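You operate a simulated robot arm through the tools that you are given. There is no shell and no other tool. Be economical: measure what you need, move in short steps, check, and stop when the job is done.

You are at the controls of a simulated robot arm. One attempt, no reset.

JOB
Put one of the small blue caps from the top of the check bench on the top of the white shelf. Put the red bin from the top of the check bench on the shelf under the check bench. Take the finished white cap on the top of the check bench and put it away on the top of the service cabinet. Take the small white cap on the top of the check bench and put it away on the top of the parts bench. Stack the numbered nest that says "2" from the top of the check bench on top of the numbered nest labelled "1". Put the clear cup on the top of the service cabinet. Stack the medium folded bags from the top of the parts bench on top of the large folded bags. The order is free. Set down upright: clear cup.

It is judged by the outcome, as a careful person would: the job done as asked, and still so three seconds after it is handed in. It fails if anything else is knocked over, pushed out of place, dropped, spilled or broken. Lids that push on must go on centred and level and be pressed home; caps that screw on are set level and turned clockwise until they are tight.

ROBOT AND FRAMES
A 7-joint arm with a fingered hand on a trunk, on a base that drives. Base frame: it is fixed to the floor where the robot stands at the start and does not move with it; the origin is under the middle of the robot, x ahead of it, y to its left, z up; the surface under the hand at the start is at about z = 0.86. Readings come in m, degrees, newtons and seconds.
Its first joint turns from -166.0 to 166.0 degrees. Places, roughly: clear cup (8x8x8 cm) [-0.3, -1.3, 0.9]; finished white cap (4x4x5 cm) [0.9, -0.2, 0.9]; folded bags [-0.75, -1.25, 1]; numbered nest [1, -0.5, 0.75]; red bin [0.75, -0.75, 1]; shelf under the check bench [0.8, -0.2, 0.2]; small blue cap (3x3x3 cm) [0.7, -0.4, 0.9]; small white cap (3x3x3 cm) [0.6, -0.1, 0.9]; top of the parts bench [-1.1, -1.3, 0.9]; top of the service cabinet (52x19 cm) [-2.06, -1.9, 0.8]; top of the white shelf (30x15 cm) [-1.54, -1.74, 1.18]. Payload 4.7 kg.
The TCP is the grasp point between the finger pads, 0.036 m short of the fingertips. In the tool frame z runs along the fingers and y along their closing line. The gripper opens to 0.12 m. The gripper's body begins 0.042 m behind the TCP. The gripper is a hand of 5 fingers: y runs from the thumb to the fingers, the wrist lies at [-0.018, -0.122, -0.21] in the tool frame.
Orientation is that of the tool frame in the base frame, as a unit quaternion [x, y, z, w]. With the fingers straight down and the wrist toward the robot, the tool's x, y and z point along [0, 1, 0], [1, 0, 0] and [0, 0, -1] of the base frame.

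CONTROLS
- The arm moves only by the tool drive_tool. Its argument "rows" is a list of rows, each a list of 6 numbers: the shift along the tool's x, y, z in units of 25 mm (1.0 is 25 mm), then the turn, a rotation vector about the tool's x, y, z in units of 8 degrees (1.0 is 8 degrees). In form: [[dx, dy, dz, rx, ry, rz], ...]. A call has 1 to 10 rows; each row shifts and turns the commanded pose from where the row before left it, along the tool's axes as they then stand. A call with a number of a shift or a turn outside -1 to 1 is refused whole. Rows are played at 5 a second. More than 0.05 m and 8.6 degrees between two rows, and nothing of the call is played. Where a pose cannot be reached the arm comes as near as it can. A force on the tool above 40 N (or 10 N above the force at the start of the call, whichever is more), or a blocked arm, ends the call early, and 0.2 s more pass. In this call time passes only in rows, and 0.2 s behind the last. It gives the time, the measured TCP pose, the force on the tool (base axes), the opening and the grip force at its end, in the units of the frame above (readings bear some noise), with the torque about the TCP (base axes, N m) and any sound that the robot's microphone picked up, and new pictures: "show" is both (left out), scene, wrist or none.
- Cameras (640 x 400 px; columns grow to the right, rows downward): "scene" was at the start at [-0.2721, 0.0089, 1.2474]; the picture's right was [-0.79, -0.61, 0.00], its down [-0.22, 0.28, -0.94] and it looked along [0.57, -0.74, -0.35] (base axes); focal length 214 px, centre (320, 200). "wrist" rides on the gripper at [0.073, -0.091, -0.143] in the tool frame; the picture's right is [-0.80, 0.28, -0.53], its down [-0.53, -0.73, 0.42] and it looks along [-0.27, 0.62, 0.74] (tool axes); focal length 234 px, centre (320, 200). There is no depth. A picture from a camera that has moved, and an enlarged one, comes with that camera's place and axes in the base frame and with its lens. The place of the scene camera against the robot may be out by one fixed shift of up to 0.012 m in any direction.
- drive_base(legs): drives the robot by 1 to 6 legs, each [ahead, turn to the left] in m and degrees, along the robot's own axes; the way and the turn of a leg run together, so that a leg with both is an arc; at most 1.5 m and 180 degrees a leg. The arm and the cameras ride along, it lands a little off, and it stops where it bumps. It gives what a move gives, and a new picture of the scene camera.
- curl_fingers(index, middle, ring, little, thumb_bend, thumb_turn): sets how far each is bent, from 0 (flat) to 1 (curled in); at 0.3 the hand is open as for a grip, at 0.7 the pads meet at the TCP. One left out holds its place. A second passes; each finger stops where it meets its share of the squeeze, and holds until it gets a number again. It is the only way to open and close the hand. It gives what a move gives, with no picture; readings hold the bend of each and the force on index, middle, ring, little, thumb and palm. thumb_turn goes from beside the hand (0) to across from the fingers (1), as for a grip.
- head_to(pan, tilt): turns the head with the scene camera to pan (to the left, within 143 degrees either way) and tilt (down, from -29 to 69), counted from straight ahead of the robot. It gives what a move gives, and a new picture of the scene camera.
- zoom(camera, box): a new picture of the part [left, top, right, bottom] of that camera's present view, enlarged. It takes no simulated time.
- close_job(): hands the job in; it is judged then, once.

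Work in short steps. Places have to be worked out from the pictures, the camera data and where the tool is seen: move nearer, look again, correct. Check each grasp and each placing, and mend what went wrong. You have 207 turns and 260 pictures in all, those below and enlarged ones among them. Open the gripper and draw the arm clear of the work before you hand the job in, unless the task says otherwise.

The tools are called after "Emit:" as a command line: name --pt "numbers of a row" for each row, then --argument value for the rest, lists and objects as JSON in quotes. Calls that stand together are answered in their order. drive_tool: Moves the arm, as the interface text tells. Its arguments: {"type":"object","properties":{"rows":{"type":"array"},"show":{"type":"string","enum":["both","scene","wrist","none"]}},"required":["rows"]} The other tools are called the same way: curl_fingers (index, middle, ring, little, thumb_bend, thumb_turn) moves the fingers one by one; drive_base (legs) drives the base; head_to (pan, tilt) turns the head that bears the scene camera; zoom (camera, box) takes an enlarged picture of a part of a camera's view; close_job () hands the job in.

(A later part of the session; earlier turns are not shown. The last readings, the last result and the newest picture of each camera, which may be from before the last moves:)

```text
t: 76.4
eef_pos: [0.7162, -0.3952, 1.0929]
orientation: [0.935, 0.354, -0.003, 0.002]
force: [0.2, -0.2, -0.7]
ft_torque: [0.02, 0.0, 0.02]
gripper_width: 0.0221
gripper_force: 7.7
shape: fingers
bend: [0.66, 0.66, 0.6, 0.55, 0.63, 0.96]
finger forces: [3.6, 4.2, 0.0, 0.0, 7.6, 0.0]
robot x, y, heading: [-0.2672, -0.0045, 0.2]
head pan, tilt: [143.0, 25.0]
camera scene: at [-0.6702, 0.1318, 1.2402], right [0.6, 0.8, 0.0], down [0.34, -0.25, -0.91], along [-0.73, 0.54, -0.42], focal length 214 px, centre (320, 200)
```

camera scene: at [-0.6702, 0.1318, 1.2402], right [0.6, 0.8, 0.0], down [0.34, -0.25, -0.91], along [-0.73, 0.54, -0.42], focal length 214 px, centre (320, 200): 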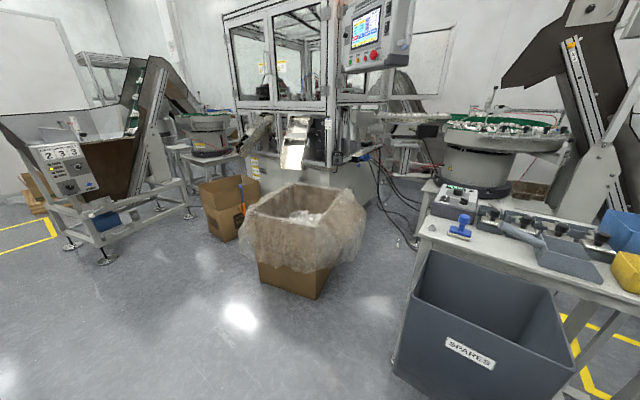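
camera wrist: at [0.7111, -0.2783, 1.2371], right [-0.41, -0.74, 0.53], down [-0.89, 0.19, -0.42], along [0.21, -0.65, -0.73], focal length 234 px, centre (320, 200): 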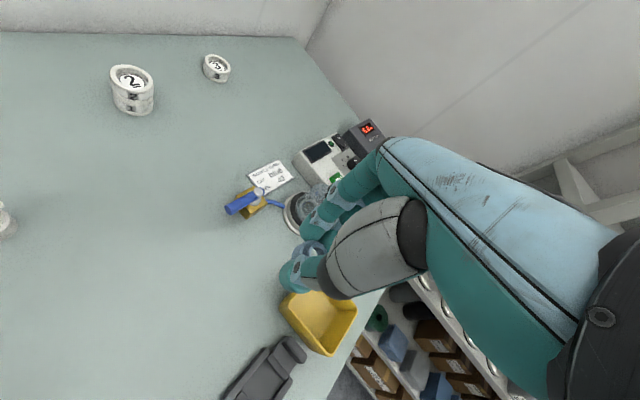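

Route is open. Back off, swing to align with the room, and reverse along the parts bench.

Emit:
drive_base --legs '[[-0.3, 0], [-0.3, 18.4], [-1.15, 0]]'

Emit:
head_to --pan -90 --tilt 20

```text
t: 85.5
eef_pos: [-0.8885, -0.485, 1.0927]
orientation: [0.867, 0.498, -0.002, 0.002]
force: [0.3, 0.2, -0.9]
ft_torque: [0.01, 0.03, 0.0]
gripper_width: 0.0222
gripper_force: 7.8
shape: fingers
bend: [0.66, 0.66, 0.6, 0.55, 0.63, 0.96]
finger forces: [3.7, 4.2, 0.0, 0.0, 7.5, 0.0]
robot x, y, heading: [-1.9436, -0.4213, 18.8]
head pan, tilt: [143.0, 25.0]
camera scene: at [-2.3688, -0.4179, 1.2402], right [0.32, 0.95, 0.0], down [0.4, -0.13, -0.91], along [-0.86, 0.29, -0.42], focal length 214 px, centre (320, 200)
```

scene: 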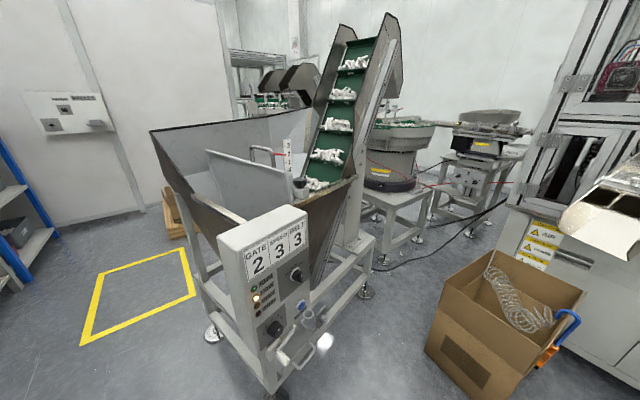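

```text
t: 88.8
eef_pos: [-0.8877, -0.4856, 1.0931]
orientation: [0.867, 0.498, -0.003, 0.003]
force: [0.6, -0.5, -0.1]
ft_torque: [-0.03, 0.02, 0.0]
gripper_width: 0.0223
gripper_force: 7.6
shape: fingers
bend: [0.66, 0.66, 0.6, 0.55, 0.63, 0.96]
finger forces: [3.5, 4.2, 0.1, 0.0, 7.5, 0.1]
robot x, y, heading: [-1.9445, -0.4174, 18.6]
head pan, tilt: [-90.0, 20.0]
camera scene: at [-2.2517, -0.5353, 1.2483], right [-0.95, -0.32, 0.0], down [-0.11, 0.32, -0.94], along [0.3, -0.89, -0.34], focal length 214 px, centre (320, 200)
```

scene: 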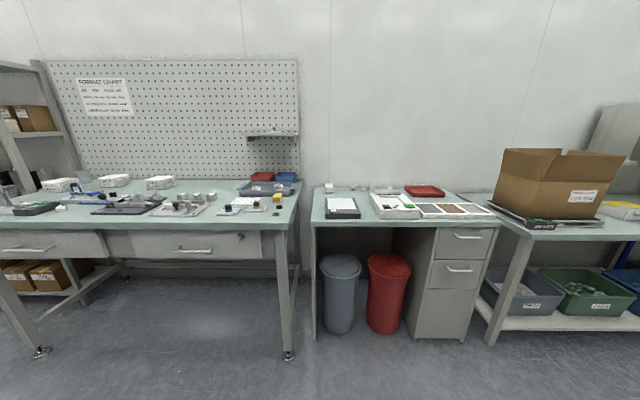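

I'm opposite the benches. Enlarge the white wall shelf and the service cabinet.

Emit:
zoom --camera "scene" --box '[300, 160, 500, 260]'

Emit:
zoom --camera "scene" --box '[200, 110, 320, 230]'

Emit:
zoom --camera "scene" --box '[0, 140, 200, 260]'

```text
3.20 times, centred on (400, 210) of scene
camera zoom: at [-2.2517, -0.5353, 1.2483], right [-0.95, -0.32, 0.0], down [-0.11, 0.32, -0.94], along [0.3, -0.89, -0.34], focal length 686 px, centre (64, 168)
```

zoom: 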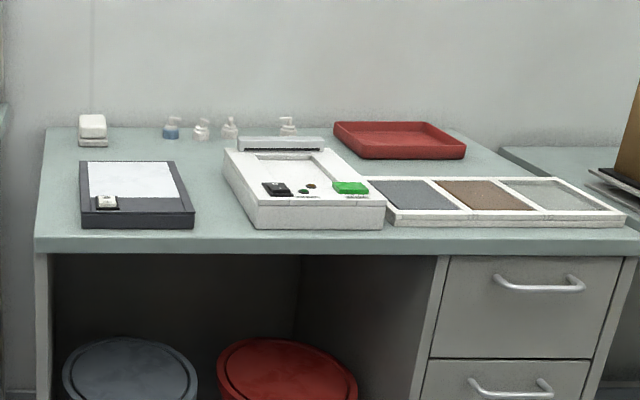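

```text
3.33 times, centred on (260, 170) of scene
camera zoom: at [-2.2517, -0.5353, 1.2483], right [-0.95, -0.32, 0.0], down [-0.11, 0.32, -0.94], along [0.3, -0.89, -0.34], focal length 715 px, centre (520, 300)
```

zoom: 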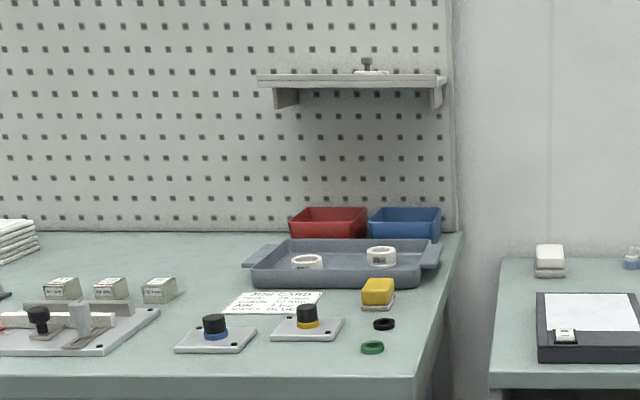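

```text
3.20 times, centred on (100, 200) of scene
camera zoom: at [-2.2517, -0.5353, 1.2483], right [-0.95, -0.32, 0.0], down [-0.11, 0.32, -0.94], along [0.3, -0.89, -0.34], focal length 686 px, centre (1024, 200)
```

zoom: 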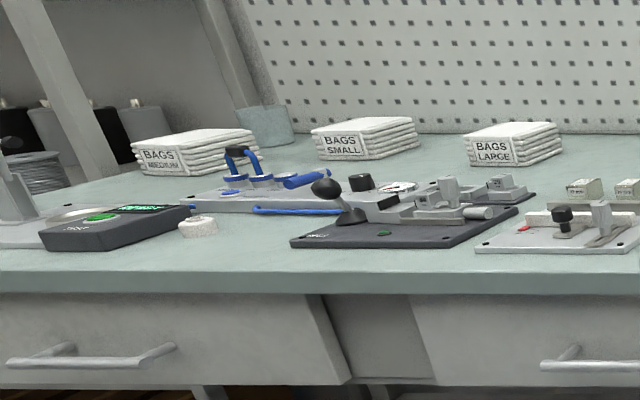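

White shelf is free on its left half. First retract and raise the arm, then I'll turn toward the bench.

Emit:
drive_tool --pt "-0.17 -0.97 -0.58 0 0 0" --pt "-0.17 -0.97 -0.58 0 0 0" --pt "-0.17 -0.97 -0.58 0 0 0" --pt "-0.17 -0.97 -0.58 0 0 0" --pt "-0.17 -0.97 -0.58 0 0 0" --pt "-0.17 -0.97 -0.58 0 0 0" --pt "-0.17 -0.97 -0.58 0 0 0" --pt "-0.17 -0.97 -0.58 0 0 0" --pt "-0.17 -0.97 -0.58 0 0 0" --pt "-0.17 -0.97 -0.58 0 0 0" --show "none"

Emit:
drive_tool --pt "-0.17 -0.97 -0.58 0 0 0" --pt "-0.17 -0.97 -0.58 0 0 0" --pt "0 0 -0.6 0 0 0" --show "none"

Emit:
drive_base --legs '[[0, -90]]'

Emit:
head_to --pan 0 --tilt 15

```text
t: 91.0
eef_pos: [-1.1203, -0.3975, 1.2396]
orientation: [0.868, 0.497, -0.004, 0.002]
force: [1.0, -0.4, 0.0]
ft_torque: [-0.03, 0.06, 0.02]
gripper_width: 0.022
gripper_force: 7.4
shape: fingers
bend: [0.66, 0.66, 0.6, 0.55, 0.63, 0.96]
finger forces: [3.6, 4.3, 0.0, 0.0, 7.6, 0.1]
robot x, y, heading: [-1.9413, -0.4196, 18.5]
head pan, tilt: [-90.0, 20.0]
```

```text
t: 91.8
eef_pos: [-1.1654, -0.3806, 1.2823]
orientation: [0.867, 0.498, -0.003, 0.003]
force: [0.8, -0.2, -0.3]
ft_torque: [-0.01, 0.0, -0.05]
gripper_width: 0.0223
gripper_force: 7.2
shape: fingers
bend: [0.66, 0.66, 0.6, 0.55, 0.63, 0.96]
finger forces: [3.6, 4.3, 0.0, 0.1, 7.5, 0.0]
robot x, y, heading: [-1.9434, -0.4202, 18.3]
head pan, tilt: [-90.0, 20.0]
```

```text
t: 96.0
eef_pos: [-1.9042, -1.199, 1.2828]
orientation: [0.965, -0.262, -0.003, -0.001]
force: [-0.5, -0.3, -0.2]
ft_torque: [0.02, -0.02, 0.0]
gripper_width: 0.0221
gripper_force: 7.8
shape: fingers
bend: [0.66, 0.67, 0.6, 0.55, 0.63, 0.96]
finger forces: [3.5, 4.1, 0.1, 0.0, 7.2, 0.0]
robot x, y, heading: [-1.9434, -0.4246, -71.4]
head pan, tilt: [-90.0, 20.0]
camera scene: at [-2.0606, -0.1093, 1.2483], right [-0.32, 0.95, 0.0], down [0.32, 0.11, -0.94], along [-0.89, -0.3, -0.34], focal length 214 px, centre (320, 200)
```

scene: 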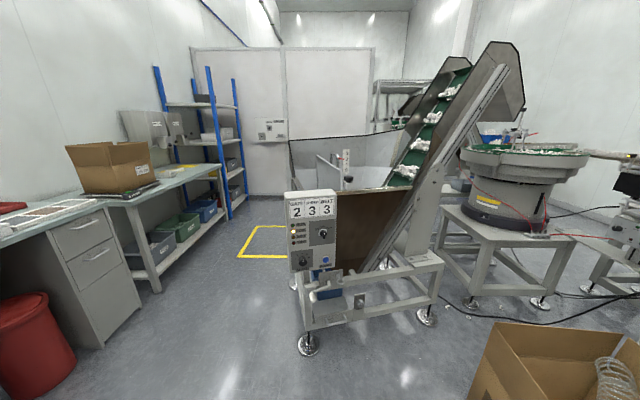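

```text
t: 97.7
eef_pos: [-1.9047, -1.201, 1.2825]
orientation: [0.965, -0.263, -0.005, 0.0]
force: [0.0, 0.0, -0.3]
ft_torque: [0.01, 0.04, 0.01]
gripper_width: 0.022
gripper_force: 7.4
shape: fingers
bend: [0.66, 0.67, 0.6, 0.55, 0.63, 0.96]
finger forces: [3.7, 4.1, 0.0, 0.0, 7.2, 0.1]
robot x, y, heading: [-1.9471, -0.4196, -71.4]
head pan, tilt: [0.0, 15.0]
camera scene: at [-1.9426, -0.1682, 1.2564], right [-0.95, -0.32, 0.0], down [-0.08, 0.25, -0.97], along [0.31, -0.92, -0.26], focal length 214 px, centre (320, 200)
```

scene: 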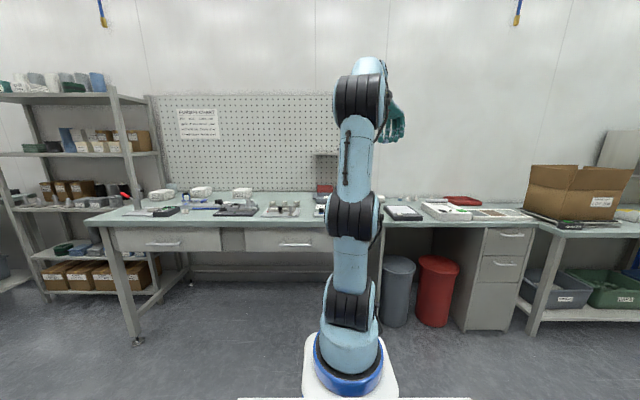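

Drive 0.33 m closer to the bench.

Emit:
drive_base --legs '[[0.33, 0]]'

Emit:
zoom --camera "wrist" --box '[0, 0, 640, 400]'

```text
t: 99.9
eef_pos: [-1.8028, -1.5193, 1.2835]
orientation: [0.965, -0.263, -0.005, 0.0]
force: [-0.2, -0.1, 0.5]
ft_torque: [0.0, 0.0, -0.02]
gripper_width: 0.0221
gripper_force: 7.6
shape: fingers
bend: [0.66, 0.67, 0.6, 0.55, 0.63, 0.96]
finger forces: [3.5, 4.2, 0.0, 0.0, 7.2, 0.1]
robot x, y, heading: [-1.8399, -0.7406, -71.5]
head pan, tilt: [0.0, 15.0]
camera scene: at [-1.8353, -0.4872, 1.2564], right [-0.95, -0.31, 0.0], down [-0.08, 0.25, -0.97], along [0.3, -0.92, -0.26], focal length 214 px, centre (320, 200)
```

scene: 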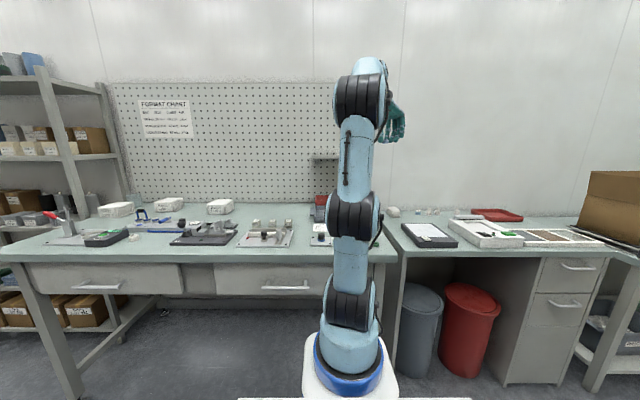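

```text
1.00 times, centred on (320, 200) of wrist (not enlarged: the box is as wide or as high as the picture)
camera zoom: at [-1.6926, -1.478, 1.4261], right [-0.83, 0.17, 0.53], down [-0.09, 0.9, -0.42], along [-0.55, -0.4, -0.73], focal length 234 px, centre (320, 200)
```

zoom: 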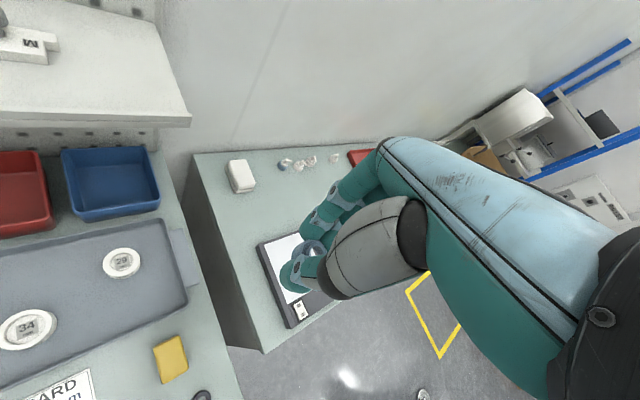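

Shelf right end at room n≈-2.16, depth 1.08–1.24; free left half. Move the hand left along the shelf front first, then look.

Emit:
drive_tool --pt "0.79 -0.905 0 0 0 0" --pt "0.79 -0.905 0 0 0 0" --pt "0.79 -0.905 0 0 0 0" --pt "0.79 -0.905 0 0 0 0" --pt "0.79 -0.905 0 0 0 0" --pt "0.79 -0.905 0 0 0 0" --pt "0.79 -0.905 0 0 0 0" --pt "0.79 -0.905 0 0 0 0" --pt "0.79 -0.905 0 0 0 0" --show "both"

```text
t: 101.9
eef_pos: [-1.5457, -1.4338, 1.2803]
orientation: [0.964, -0.264, -0.004, 0.0]
force: [-0.3, -0.2, 0.8]
ft_torque: [0.01, -0.03, -0.03]
gripper_width: 0.0222
gripper_force: 7.8
shape: fingers
bend: [0.66, 0.67, 0.6, 0.55, 0.63, 0.96]
finger forces: [3.5, 4.3, 0.0, 0.1, 7.3, 0.1]
robot x, y, heading: [-1.8351, -0.7388, -72.0]
head pan, tilt: [0.0, 15.0]
camera scene: at [-1.8353, -0.4872, 1.2564], right [-0.95, -0.31, 0.0], down [-0.08, 0.25, -0.97], along [0.3, -0.92, -0.26], focal length 214 px, centre (320, 200)
camera wrist: at [-1.4355, -1.3927, 1.424], right [-0.83, 0.17, 0.53], down [-0.09, 0.9, -0.42], along [-0.55, -0.4, -0.73], focal length 234 px, centre (320, 200)
```

scene: 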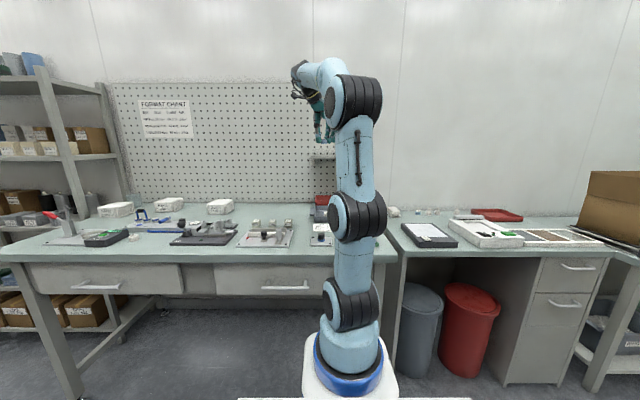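
wrist: 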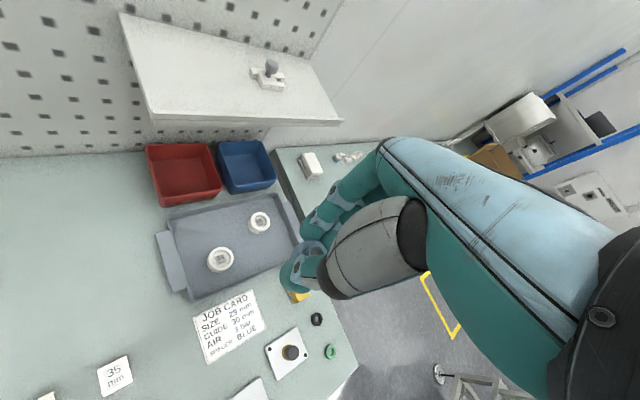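

Target spot on the shelf ≈[-1.46,-1.68] (left of the existing part). Rotate the hand so fingers face the wall, then advance half-way.

Emit:
drive_tool --pt "0 0 0 0 0 -1" --pt "0 0 0 0 0 -1" --pt "0 0 0 0 0 -1" --pt "0 0 0 0 0 -1" --pt "0 0 0 0 0 -1" --pt "0.18 0.98 0 0 0 0" --pt "0.18 0.98 0 0 0 0" --pt "0.18 0.98 0 0 0 0" --pt "0.18 0.98 0 0 0 0" --pt "0.18 0.98 0 0 0 0" --show "wrist"

```text
t: 104.1
eef_pos: [-1.4923, -1.5458, 1.2792]
orientation: [0.999, 0.04, -0.012, 0.004]
force: [-0.8, -0.4, 0.3]
ft_torque: [-0.04, -0.01, 0.0]
gripper_width: 0.022
gripper_force: 7.6
shape: fingers
bend: [0.66, 0.67, 0.6, 0.55, 0.63, 0.96]
finger forces: [3.5, 4.4, 0.1, 0.0, 7.4, 0.0]
out of reach, approached as far as the arm can: row 5, 8, 9, 10
robot x, y, heading: [-1.841, -0.7413, -71.9]
head pan, tilt: [0.0, 15.0]
camera wrist: at [-1.425, -1.4463, 1.4206], right [-0.77, -0.34, 0.55], down [-0.6, 0.68, -0.42], along [-0.23, -0.65, -0.73], focal length 234 px, centre (320, 200)
```

wrist: 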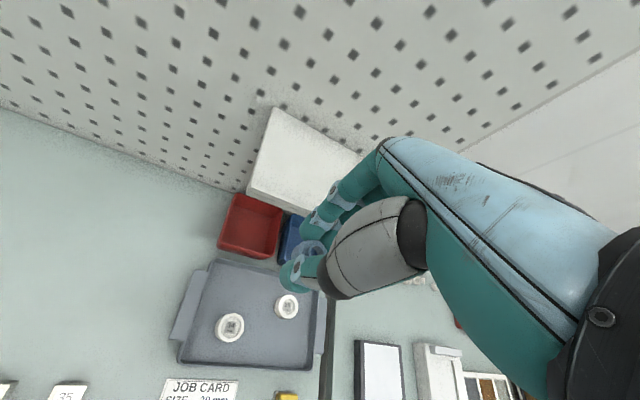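

Arm's near its reach limit at this height; move the base 5 cm closer.

Emit:
drive_base --legs '[[0.05, 0]]'

Emit:
drive_tool --pt "0 0 0.5 0 0 0" --pt "0 0.5 0 0 0 0" --pt "0 0.5 0 0 0 0" --show "wrist"

```text
t: 105.0
eef_pos: [-1.4768, -1.5923, 1.2774]
orientation: [0.999, 0.041, -0.012, 0.003]
force: [-0.5, -0.7, 0.4]
ft_torque: [0.0, 0.01, 0.02]
gripper_width: 0.0221
gripper_force: 8.3
shape: fingers
bend: [0.66, 0.67, 0.6, 0.55, 0.63, 0.96]
finger forces: [3.6, 4.4, 0.0, 0.0, 7.3, 0.0]
robot x, y, heading: [-1.8235, -0.7858, -71.8]
head pan, tilt: [0.0, 15.0]
camera scene: at [-1.8191, -0.5361, 1.2564], right [-0.95, -0.31, 0.0], down [-0.08, 0.25, -0.97], along [0.3, -0.92, -0.26], focal length 214 px, centre (320, 200)
```

scene: 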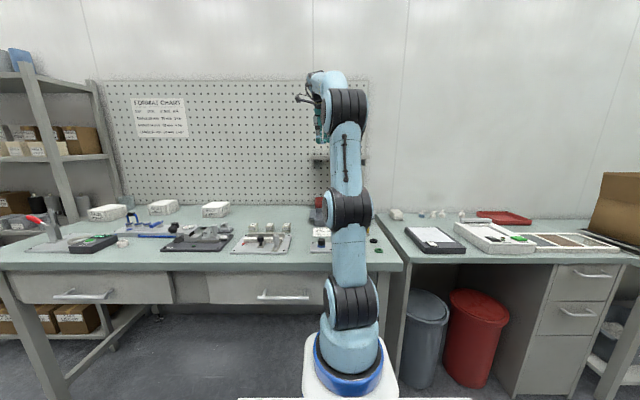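

```text
t: 105.8
eef_pos: [-1.4748, -1.617, 1.2659]
orientation: [0.999, 0.039, -0.014, 0.006]
force: [0.1, 1.0, 0.1]
ft_torque: [-0.05, 0.02, 0.02]
gripper_width: 0.0218
gripper_force: 7.8
shape: fingers
bend: [0.66, 0.67, 0.6, 0.55, 0.63, 0.96]
finger forces: [3.6, 4.4, 0.0, 0.1, 7.3, 0.1]
robot x, y, heading: [-1.8225, -0.7871, -71.7]
head pan, tilt: [0.0, 15.0]
camera wrist: at [-1.4061, -1.5193, 1.4076], right [-0.76, -0.33, 0.55], down [-0.6, 0.68, -0.42], along [-0.24, -0.65, -0.72], focal length 234 px, centre (320, 200)
```

wrist: 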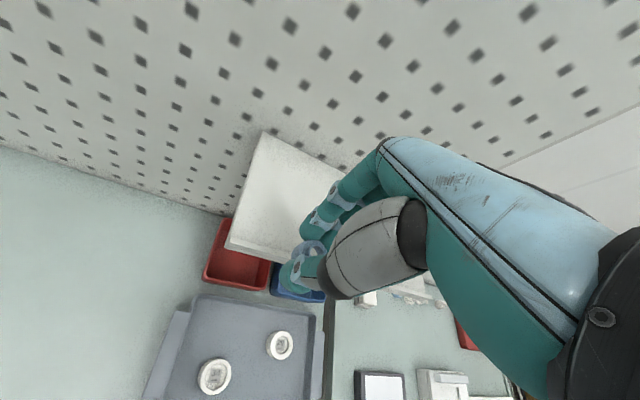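

Reach is working; advance and lower further.

Emit:
drive_tool --pt "0 0.5 0.3 0 0 0" --pt "0 0.6 0.3 0 0 0" --pt "0 0.6 0.2 0 0 0" --pt "0 0.6 0 0 0 0" --show "wrist"

Emit:
zoom --camera "wrist" --box '[200, 120, 400, 320]'

```text
t: 106.8
eef_pos: [-1.4647, -1.6542, 1.2456]
orientation: [0.999, 0.037, -0.017, 0.007]
force: [0.3, 0.6, 0.0]
ft_torque: [0.01, -0.02, 0.0]
gripper_width: 0.0219
gripper_force: 6.9
shape: fingers
bend: [0.66, 0.67, 0.6, 0.55, 0.63, 0.96]
finger forces: [3.6, 4.4, 0.1, 0.0, 7.4, 0.1]
out of reach, approached as far as the arm can: row 2, 3, 4
robot x, y, heading: [-1.8196, -0.786, -71.6]
head pan, tilt: [0.0, 15.0]
camera wrist: at [-1.3947, -1.5573, 1.3867], right [-0.76, -0.33, 0.56], down [-0.6, 0.68, -0.42], along [-0.24, -0.65, -0.72], focal length 234 px, centre (320, 200)
```

wrist: 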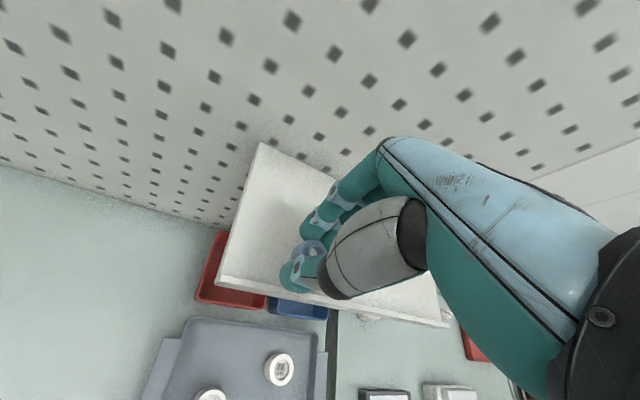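

```text
2.00 times, centred on (300, 220) of wrist
camera zoom: at [-1.3947, -1.5573, 1.3867], right [-0.76, -0.33, 0.56], down [-0.6, 0.68, -0.42], along [-0.24, -0.65, -0.72], focal length 468 px, centre (360, 160)
```

zoom: 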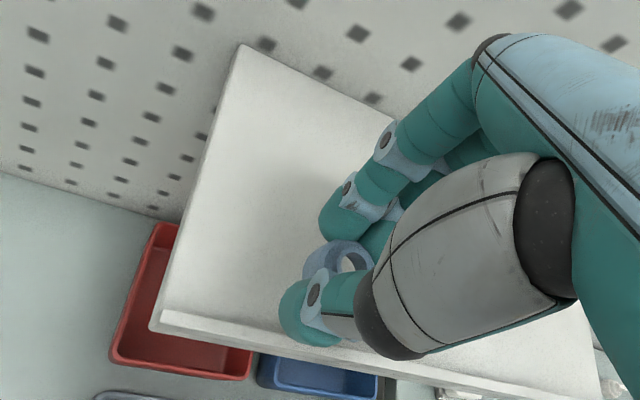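

Almost over the shelf; lowering lets the arm reach further in. Lower a bit and look.

Emit:
drive_tool --pt "0 0 0.3 0 0 0" --pt "0 0 0.3 0 0 0" --show "none"

Emit:
zoom --camera "wrist" --box '[200, 120, 400, 320]'

Emit:
zoom --camera "scene" --box '[270, 80, 370, 180]'

```text
t: 107.4
eef_pos: [-1.4639, -1.6558, 1.229]
orientation: [0.999, 0.038, -0.015, 0.006]
force: [-0.3, 0.1, -0.9]
ft_torque: [-0.01, -0.03, -0.01]
gripper_width: 0.022
gripper_force: 7.7
shape: fingers
bend: [0.66, 0.67, 0.6, 0.55, 0.63, 0.96]
finger forces: [3.6, 4.4, 0.1, 0.0, 7.2, 0.0]
robot x, y, heading: [-1.823, -0.7858, -71.8]
head pan, tilt: [0.0, 15.0]
```

```text
2.00 times, centred on (300, 220) of wrist
camera zoom: at [-1.3951, -1.5579, 1.3707], right [-0.76, -0.33, 0.55], down [-0.6, 0.68, -0.42], along [-0.24, -0.65, -0.72], focal length 468 px, centre (360, 160)
```

zoom: 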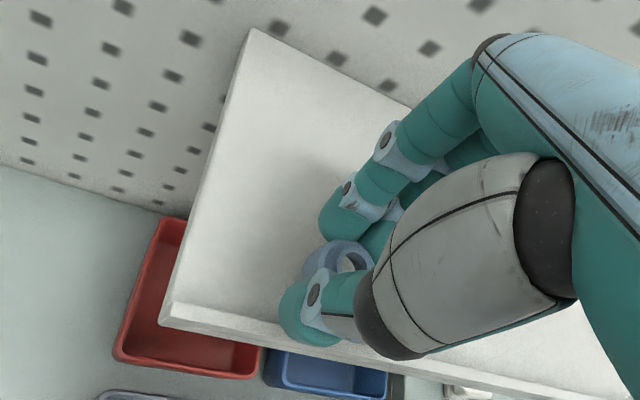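

```text
4.00 times, centred on (320, 130) of scene
camera zoom: at [-1.8191, -0.5361, 1.2564], right [-0.95, -0.31, 0.0], down [-0.08, 0.25, -0.97], along [0.3, -0.92, -0.26], focal length 858 px, centre (320, 480)
```

zoom: 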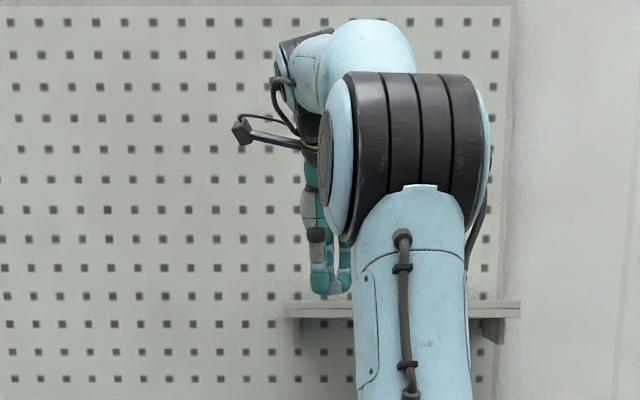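

Now slide forward ~2 cm just above the shelf.

Emit:
drive_tool --pt "0 0.4 0 0 0 0" --pt "0 0.4 0 0 0 0" --show "none"

Emit:
zoom --camera "wrist" --box '[200, 120, 400, 320]'

```text
t: 108.0
eef_pos: [-1.4631, -1.6657, 1.23]
orientation: [0.999, 0.037, -0.016, 0.006]
force: [0.3, 0.5, 0.5]
ft_torque: [-0.02, -0.03, 0.02]
gripper_width: 0.0221
gripper_force: 7.6
shape: fingers
bend: [0.66, 0.67, 0.6, 0.55, 0.63, 0.96]
finger forces: [3.6, 4.5, 0.0, 0.1, 7.1, 0.0]
out of reach, approached as far as the arm can: row 2
robot x, y, heading: [-1.8222, -0.7875, -71.9]
head pan, tilt: [0.0, 15.0]
```

```text
2.00 times, centred on (300, 220) of wrist
camera zoom: at [-1.3935, -1.5669, 1.3703], right [-0.76, -0.33, 0.56], down [-0.6, 0.69, -0.42], along [-0.24, -0.65, -0.72], focal length 468 px, centre (360, 160)
```

zoom: 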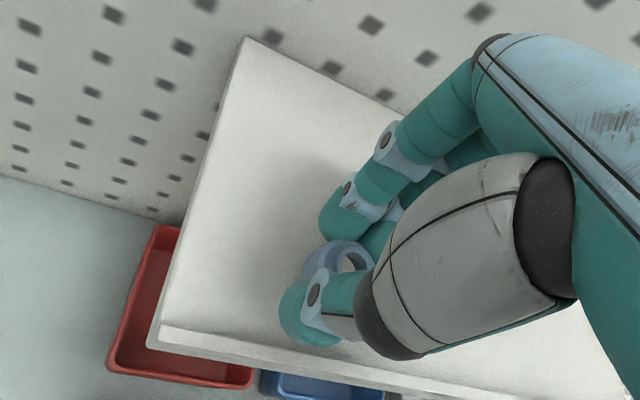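

Cap is ~4 cm behind the shelf's front edge. Lower to contact.

Emit:
drive_tool --pt "0 0 0.12 0 0 0" --pt "0 0 0.1 0 0 0" --pt "0 0 0.08 0 0 0" --show "none"

Emit:
zoom --camera "wrist" --box '[220, 180, 360, 300]'

```text
t: 108.8
eef_pos: [-1.4617, -1.6634, 1.2213]
orientation: [0.999, 0.037, -0.016, 0.005]
force: [-0.1, -0.3, 0.1]
ft_torque: [-0.01, -0.01, 0.02]
gripper_width: 0.0219
gripper_force: 7.5
shape: fingers
bend: [0.66, 0.67, 0.6, 0.55, 0.63, 0.96]
finger forces: [3.6, 4.4, 0.1, 0.0, 7.2, 0.0]
robot x, y, heading: [-1.8248, -0.7886, -71.7]
head pan, tilt: [0.0, 15.0]
```

```text
3.33 times, centred on (290, 240) of wrist
camera zoom: at [-1.3931, -1.5662, 1.363], right [-0.76, -0.33, 0.55], down [-0.6, 0.68, -0.42], along [-0.24, -0.65, -0.72], focal length 781 px, centre (420, 67)
```

zoom: 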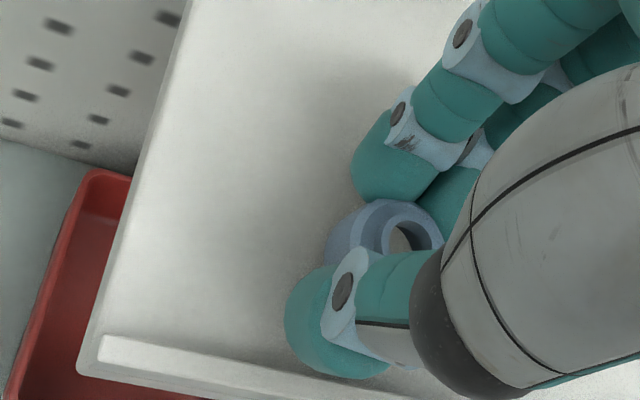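

Emit:
drive_tool --pt "0 0 0.08 0 0 0" --pt "0 0 0.08 0 0 0" --pt "0 0 0.08 0 0 0" --pt "0 0 0.08 0 0 0" --show "none"

Emit:
zoom --camera "scene" --box '[290, 130, 350, 170]'

```text
t: 109.8
eef_pos: [-1.463, -1.663, 1.2135]
orientation: [0.999, 0.038, -0.015, 0.007]
force: [0.2, -0.4, 0.7]
ft_torque: [-0.01, 0.02, -0.02]
gripper_width: 0.0217
gripper_force: 7.7
shape: fingers
bend: [0.66, 0.67, 0.6, 0.55, 0.63, 0.96]
finger forces: [3.7, 4.4, 0.1, 0.1, 7.3, 0.0]
robot x, y, heading: [-1.8207, -0.7876, -71.7]
head pan, tilt: [0.0, 15.0]
```

```text
10.00 times, centred on (320, 150) of scene
camera zoom: at [-1.8191, -0.5361, 1.2564], right [-0.95, -0.31, 0.0], down [-0.08, 0.25, -0.97], along [0.3, -0.92, -0.26], focal length 2145 px, centre (320, 700)
```

zoom: 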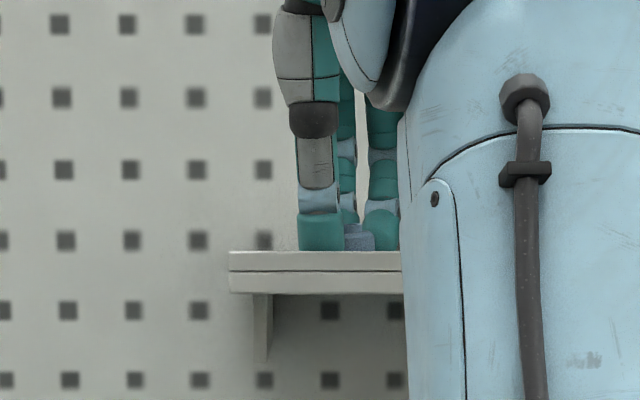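

Very near the surface. Continue in 2 mm steps with force watch.

Emit:
drive_tool --pt "0 0 0.08 0 0 0" --pt "0 0 0.08 0 0 0" --pt "0 0 0.08 0 0 0" --pt "0 0 0.08 0 0 0" --show "none"

Emit:
zoom --camera "wrist" --box '[220, 180, 360, 300]'

```text
t: 110.8
eef_pos: [-1.4645, -1.6628, 1.212]
orientation: [0.999, 0.039, -0.012, 0.011]
force: [-0.1, 0.3, 36.2]
ft_torque: [0.91, -0.26, 0.08]
gripper_width: 0.0212
gripper_force: 23.0
shape: fingers
bend: [0.66, 0.67, 0.6, 0.55, 0.65, 0.96]
finger forces: [5.4, 5.3, 0.0, 0.0, 35.2, 0.1]
robot x, y, heading: [-1.8205, -0.7872, -71.5]
head pan, tilt: [0.0, 15.0]
```

```text
3.33 times, centred on (290, 240) of wrist
camera zoom: at [-1.3956, -1.5641, 1.3523], right [-0.77, -0.33, 0.55], down [-0.6, 0.68, -0.42], along [-0.23, -0.65, -0.72], focal length 781 px, centre (420, 67)
```

zoom: 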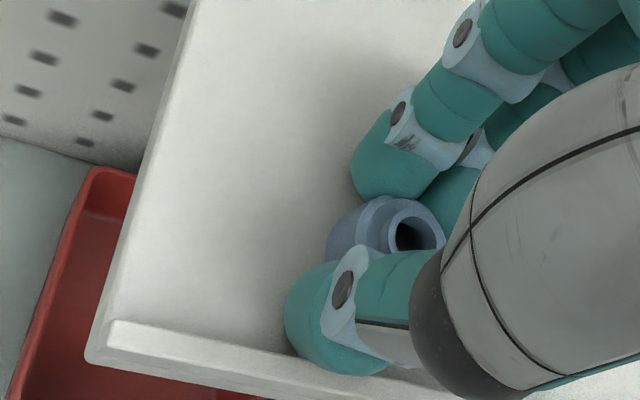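

Thumb has met the raised front lip. Raise slightly and slide 1 cm farther in.

Emit:
drive_tool --pt "0 0 -0.25 0 0 0" --pt "0 0.25 0 0 0 0" --pt "0 0.25 0 0 0 0" --show "none"

Emit:
zoom --camera "wrist" --box '[220, 180, 360, 300]'

```text
t: 111.6
eef_pos: [-1.4615, -1.6747, 1.2122]
orientation: [0.999, 0.037, -0.016, 0.006]
force: [0.3, 8.9, 22.8]
ft_torque: [1.15, -0.22, 0.1]
gripper_width: 0.0221
gripper_force: 12.8
shape: fingers
bend: [0.69, 0.71, 0.6, 0.55, 0.62, 0.97]
finger forces: [1.0, 0.6, 0.0, 0.0, 24.4, 0.0]
robot x, y, heading: [-1.8243, -0.7868, -71.4]
head pan, tilt: [0.0, 15.0]
```

```text
3.33 times, centred on (290, 240) of wrist
camera zoom: at [-1.3923, -1.5766, 1.3526], right [-0.76, -0.33, 0.55], down [-0.6, 0.68, -0.42], along [-0.24, -0.65, -0.72], focal length 781 px, centre (420, 67)
```

zoom: 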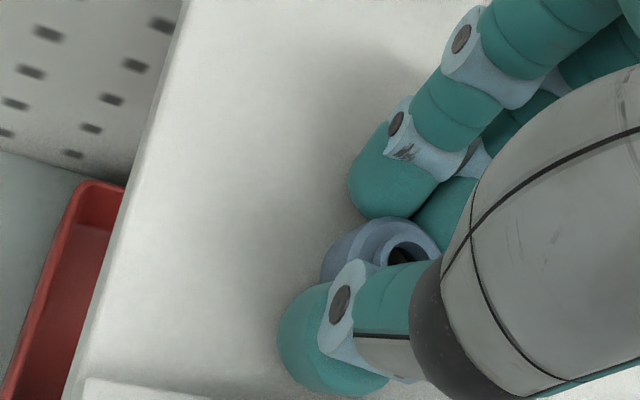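

Still pressing; ease up 5 mm and re-check forces.

Emit:
drive_tool --pt "0 0 -0.1 0 0 0" --pt "0 0 -0.1 0 0 0" --show "none"

Emit:
zoom --camera "wrist" --box '[240, 200, 340, 280]'

Emit:
zoom --camera "scene" --box '[300, 135, 345, 165]'

```text
t: 112.2
eef_pos: [-1.4616, -1.6752, 1.2102]
orientation: [0.999, 0.038, -0.017, 0.006]
force: [-0.6, 5.4, 13.0]
ft_torque: [0.64, -0.06, 0.05]
gripper_width: 0.0211
gripper_force: 9.5
shape: fingers
bend: [0.69, 0.71, 0.6, 0.55, 0.63, 0.97]
finger forces: [1.6, 1.6, 0.1, 0.0, 15.9, 0.0]
out of reach, approached as far as the arm can: row 1
robot x, y, heading: [-1.8248, -0.7866, -71.8]
head pan, tilt: [0.0, 15.0]
```

```text
5.00 times, centred on (290, 240) of wrist
camera zoom: at [-1.3912, -1.5778, 1.3528], right [-0.76, -0.33, 0.55], down [-0.6, 0.69, -0.41], along [-0.24, -0.65, -0.72], focal length 1171 px, centre (470, 0)
```

zoom: 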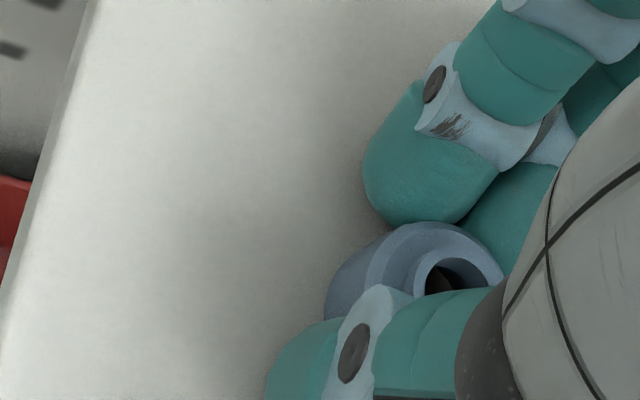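

```text
13.33 times, centred on (322, 150) of scene
camera zoom: at [-1.8192, -0.5355, 1.2563], right [-0.95, -0.31, 0.0], down [-0.08, 0.25, -0.97], along [0.3, -0.92, -0.26], focal length 2860 px, centre (287, 867)
```

zoom: 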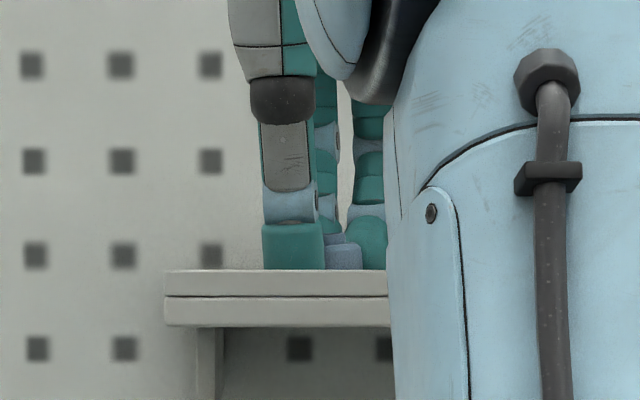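

Cap seems on the shelf surface, upright. Release by opening the far-side fingers only, then the thumb a little.

Emit:
curl_fingers --index 0.5 --middle 0.5 --ring 0.5 --little 0.5

Emit:
curl_fingers --thumb_bend 0.56

Emit:
zoom --camera "wrist" --box '[220, 180, 360, 300]'

```text
t: 113.2
eef_pos: [-1.4607, -1.6762, 1.2127]
orientation: [0.999, 0.038, -0.016, 0.006]
force: [-1.1, 1.3, 4.7]
ft_torque: [-0.12, 0.07, -0.03]
gripper_width: 0.035
gripper_force: 2.4
shape: fingers
bend: [0.5, 0.51, 0.5, 0.5, 0.69, 0.97]
finger forces: [0.8, 3.6, 0.1, 0.0, 0.1, 0.0]
robot x, y, heading: [-1.8187, -0.7879, -71.7]
head pan, tilt: [0.0, 15.0]
```

```text
t: 114.2
eef_pos: [-1.4612, -1.6765, 1.213]
orientation: [0.999, 0.037, -0.016, 0.007]
force: [0.4, 0.4, 2.2]
ft_torque: [0.01, 0.01, -0.01]
gripper_width: 0.0534
gripper_force: 1.3
shape: fingers
bend: [0.5, 0.51, 0.5, 0.5, 0.56, 0.97]
finger forces: [0.1, 1.7, 0.1, 0.0, 0.0, 0.0]
robot x, y, heading: [-1.8228, -0.788, -71.8]
head pan, tilt: [0.0, 15.0]
```

```text
3.33 times, centred on (290, 240) of wrist
camera zoom: at [-1.3909, -1.5777, 1.3534], right [-0.76, -0.33, 0.55], down [-0.6, 0.68, -0.42], along [-0.24, -0.65, -0.72], focal length 781 px, centre (420, 67)
```

zoom: 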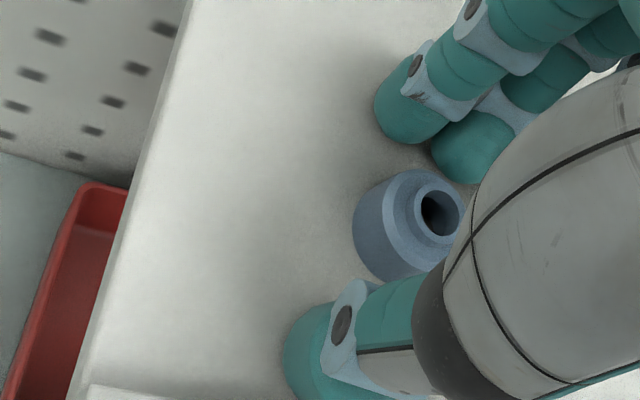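

Cap stands free and upright. Lift straight up, then back away.

Emit:
drive_tool --pt "0 0 -0.5 0 0 0" --pt "0 0 -0.8 0 0 0" --pt "0 -0.3 -0.8 0 0 0" --pt "0 -1 -0.2 0 0 0" --pt "0 -1 0 0 0 0" --pt "0 -1 0 0 0 0" --pt "0 -1 0 0 0 0" --pt "0 -1 0 0 0 0" --show "wrist"

```text
t: 116.0
eef_pos: [-1.472, -1.5363, 1.2516]
orientation: [0.999, 0.039, -0.012, 0.003]
force: [0.0, -1.1, -0.4]
ft_torque: [0.05, 0.02, 0.01]
gripper_width: 0.0536
gripper_force: 0.1
shape: fingers
bend: [0.5, 0.5, 0.5, 0.5, 0.56, 0.97]
finger forces: [0.0, 0.0, 0.0, 0.0, 0.1, 0.0]
out of reach, approached as far as the arm can: row 1, 2
robot x, y, heading: [-1.8225, -0.787, -71.3]
head pan, tilt: [0.0, 15.0]
camera wrist: at [-1.4035, -1.4393, 1.3935], right [-0.77, -0.34, 0.55], down [-0.6, 0.68, -0.42], along [-0.23, -0.65, -0.73], focal length 234 px, centre (320, 200)
```

wrist: 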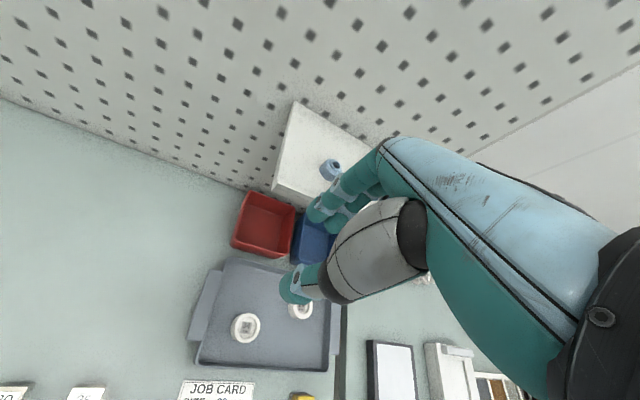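

Blue cap done. Next the bags: move along the parts bench to about mid-way between the medium and large bags.

Emit:
drive_base --legs '[[-0.35, 0], [0, 90], [0.92, 0], [0, -90], [0.25, 0]]'

Emit:
zoom --camera "wrist" --box '[0, 0, 640, 400]'

```text
t: 131.9
eef_pos: [-0.6363, -1.1401, 1.2536]
orientation: [0.999, 0.039, -0.012, 0.004]
force: [-0.2, -0.6, -0.9]
ft_torque: [-0.01, 0.02, 0.03]
gripper_width: 0.0536
gripper_force: 0.1
shape: fingers
bend: [0.5, 0.5, 0.5, 0.5, 0.56, 0.97]
finger forces: [0.1, 0.0, 0.1, 0.0, 0.0, 0.0]
robot x, y, heading: [-0.9858, -0.3893, -71.9]
head pan, tilt: [0.0, 15.0]
camera scene: at [-0.9814, -0.1385, 1.2564], right [-0.95, -0.31, 0.0], down [-0.08, 0.25, -0.97], along [0.3, -0.92, -0.26], focal length 214 px, centre (320, 200)
```

scene: 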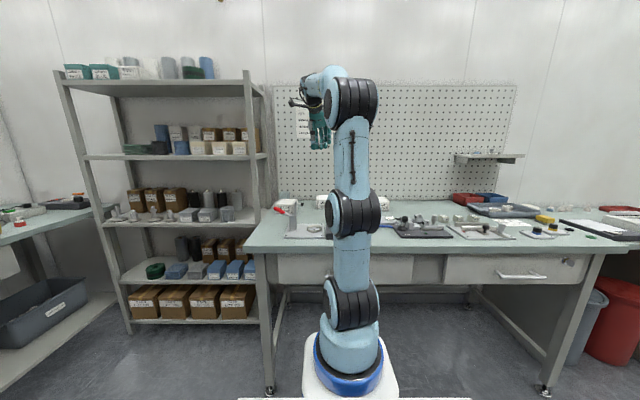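

```text
1.00 times, centred on (320, 200) of wrist (not enlarged: the box is as wide or as high as the picture)
camera zoom: at [-0.5675, -1.0419, 1.3944], right [-0.77, -0.34, 0.55], down [-0.6, 0.68, -0.42], along [-0.23, -0.65, -0.73], focal length 234 px, centre (320, 200)
```

zoom: 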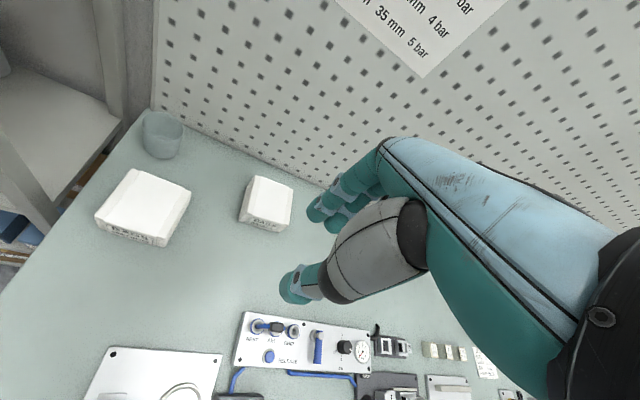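

Medium bags at ≈[-0.426,-1.207], ~10 cm wide along the bench. Rotate the hand to straddle along the bench direction and open it.

Emit:
drive_tool --pt "0 0 0.2 0 0 0.95" --pt "0 0 0.2 0 0 0.95" --pt "0 0 0.2 0 0 0.95" --pt "0 0 0.2 0 0 0.95" --pt "0 0 0.2 0 0 0.95" --pt "0 0 0.2 0 0 0.95" --pt "0 0 0.2 0 0 0.95" --pt "0 0 0.2 0 0 0.95" --pt "0 0 0.2 0 0 0.95" --pt "0 0 0.2 0 0 0.95" --show "none"

Emit:
curl_fingers --index 0.25 --middle 0.25 --ring 0.25 --little 0.25 --thumb_bend 0.25

Emit:
drive_tool --pt "0.65 -0.89 0.3 0 0 0" --pt "0.65 -0.89 0.3 0 0 0" --pt "0.65 -0.89 0.3 0 0 0" --pt "0.65 -0.89 0.3 0 0 0" --pt "0.65 -0.89 0.3 0 0 0" --pt "0.65 -0.89 0.3 0 0 0" --show "wrist"

```text
t: 134.1
eef_pos: [-0.6379, -1.1402, 1.2034]
orientation: [0.811, -0.585, -0.006, 0.011]
force: [-0.2, 0.1, 0.4]
ft_torque: [-0.05, -0.04, -0.02]
gripper_width: 0.0536
gripper_force: 0.1
shape: fingers
bend: [0.5, 0.5, 0.5, 0.5, 0.56, 0.97]
finger forces: [0.0, 0.0, 0.0, 0.0, 0.0, 0.0]
robot x, y, heading: [-0.9841, -0.3893, -72.0]
head pan, tilt: [0.0, 15.0]
```

```text
t: 135.1
eef_pos: [-0.6365, -1.1404, 1.2027]
orientation: [0.812, -0.584, -0.007, 0.01]
force: [0.9, 0.0, 0.3]
ft_torque: [0.05, -0.02, 0.0]
gripper_width: 0.1355
gripper_force: 0.1
shape: fingers
bend: [0.25, 0.25, 0.25, 0.25, 0.25, 0.97]
finger forces: [0.0, 0.0, 0.1, 0.1, 0.1, 0.0]
robot x, y, heading: [-0.9855, -0.387, -71.6]
head pan, tilt: [0.0, 15.0]
```

```text
t: 136.5
eef_pos: [-0.5, -1.1768, 1.1401]
orientation: [0.811, -0.585, -0.007, 0.01]
force: [0.0, -0.3, 1.5]
ft_torque: [0.01, -0.1, 0.02]
gripper_width: 0.1358
gripper_force: 0.0
shape: fingers
bend: [0.25, 0.25, 0.25, 0.25, 0.25, 0.97]
finger forces: [0.1, 0.0, 0.0, 0.1, 0.0, 0.0]
out of reach, approached as far as the arm can: row 5, 6
robot x, y, heading: [-0.988, -0.3881, -71.4]
head pan, tilt: [0.0, 15.0]
camera wrist: at [-0.3865, -1.216, 1.2822], right [-0.51, 0.68, 0.53], down [0.52, 0.73, -0.44], along [-0.69, 0.05, -0.72], focal length 234 px, centre (320, 200)
```

wrist: 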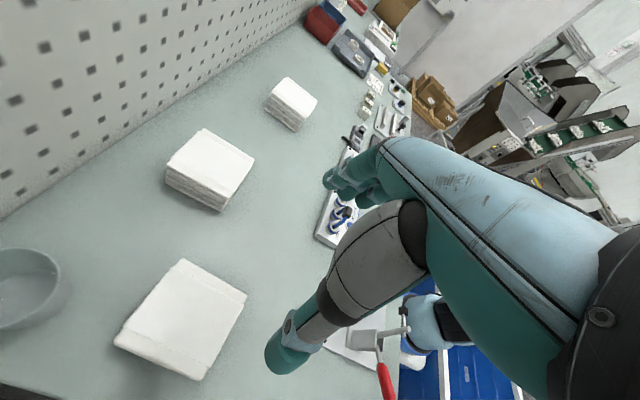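

Medium bags' centre ≈[-0.432,-1.205]. Lower first (more reach), then move over it.

Emit:
drive_tool --pt "0 0 0.9 0.1 0 0" --pt "0 0 0.9 0.08 0 0" --pt "0.64 -0.74 0.9 0 0 0" --pt "0.64 -0.74 0.9 0 0 0" --pt "0.64 -0.74 0.9 0 0 0" --show "wrist"

```text
t: 137.7
eef_pos: [-0.4426, -1.2093, 1.0345]
orientation: [0.809, -0.588, 0.008, 0.0]
force: [0.6, 0.0, 0.4]
ft_torque: [0.01, 0.01, -0.01]
gripper_width: 0.1359
gripper_force: 0.0
shape: fingers
bend: [0.25, 0.25, 0.25, 0.25, 0.25, 0.98]
finger forces: [0.0, 0.1, 0.0, 0.0, 0.0, 0.0]
robot x, y, heading: [-0.9871, -0.3906, -72.3]
head pan, tilt: [0.0, 15.0]
camera wrist: at [-0.3342, -1.2489, 1.1813], right [-0.52, 0.68, 0.51], down [0.54, 0.73, -0.42], along [-0.66, 0.05, -0.75], focal length 234 px, centre (320, 200)
```

wrist: 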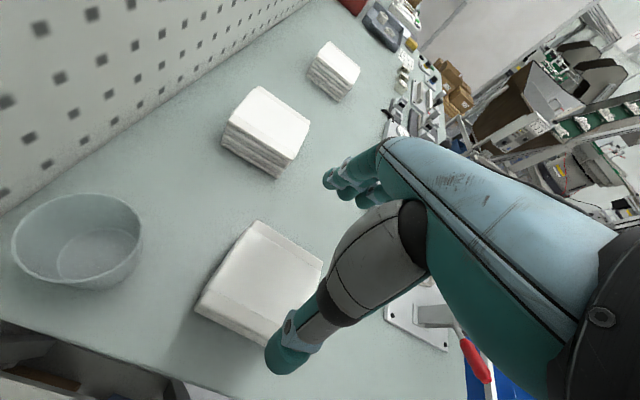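

Nearly centred; shift 8 mm and descend to z≈0.91.

Emit:
drive_tool --pt "0 -0.3 0.9 0 0 0" --pt "0 0 0.9 0 0 0" --pt "0 0 0.9 0 0 0" --pt "0 0 0.9 0 0 0" --pt "0 0 0.9 0 0 0" --pt "0 0 0.5 0 0 0" --show "wrist"

Emit:
head_to --pan 25 --tilt 20

```text
t: 139.1
eef_pos: [-0.439, -1.2092, 0.9226]
orientation: [0.808, -0.589, 0.015, -0.001]
force: [3.0, 0.2, 10.3]
ft_torque: [0.19, -0.62, 0.0]
gripper_width: 0.1417
gripper_force: 4.4
shape: fingers
bend: [0.25, 0.25, 0.25, 0.25, 0.21, 0.97]
finger forces: [0.0, 0.0, 0.1, 0.0, 8.8, 0.0]
robot x, y, heading: [-0.988, -0.3909, -72.6]
head pan, tilt: [0.0, 15.0]
camera wrist: at [-0.334, -1.2482, 1.0696], right [-0.53, 0.69, 0.5], down [0.55, 0.72, -0.42], along [-0.65, 0.05, -0.76], focal length 234 px, centre (320, 200)
```

wrist: 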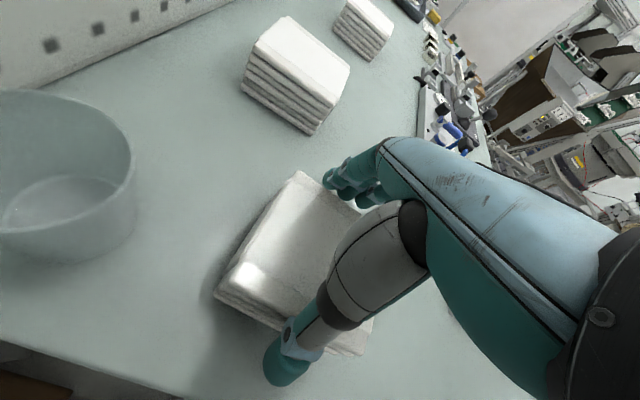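

```text
t: 140.0
eef_pos: [-0.4404, -1.211, 0.9218]
orientation: [0.807, -0.59, 0.013, 0.001]
force: [3.6, 2.2, 12.7]
ft_torque: [0.23, -0.75, 0.08]
gripper_width: 0.143
gripper_force: 5.5
shape: fingers
bend: [0.25, 0.25, 0.25, 0.25, 0.2, 0.98]
finger forces: [0.0, 0.0, 0.0, 0.1, 11.0, 0.1]
robot x, y, heading: [-0.986, -0.3968, -74.7]
head pan, tilt: [25.0, 20.0]
camera scene: at [-1.0017, -0.1378, 1.2606], right [-0.76, -0.65, -0.05], down [-0.17, 0.27, -0.95], along [0.62, -0.71, -0.32], focal length 214 px, centre (320, 200)
```

scene: 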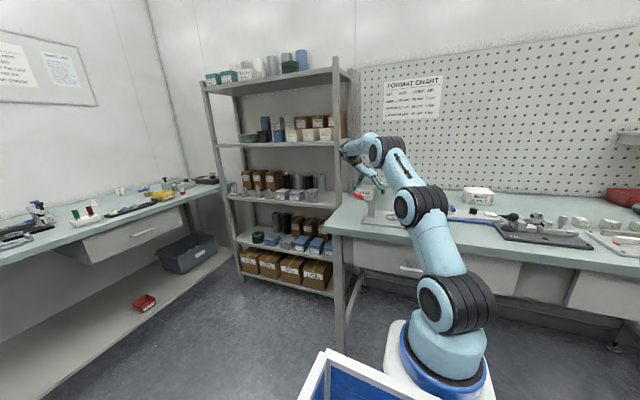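

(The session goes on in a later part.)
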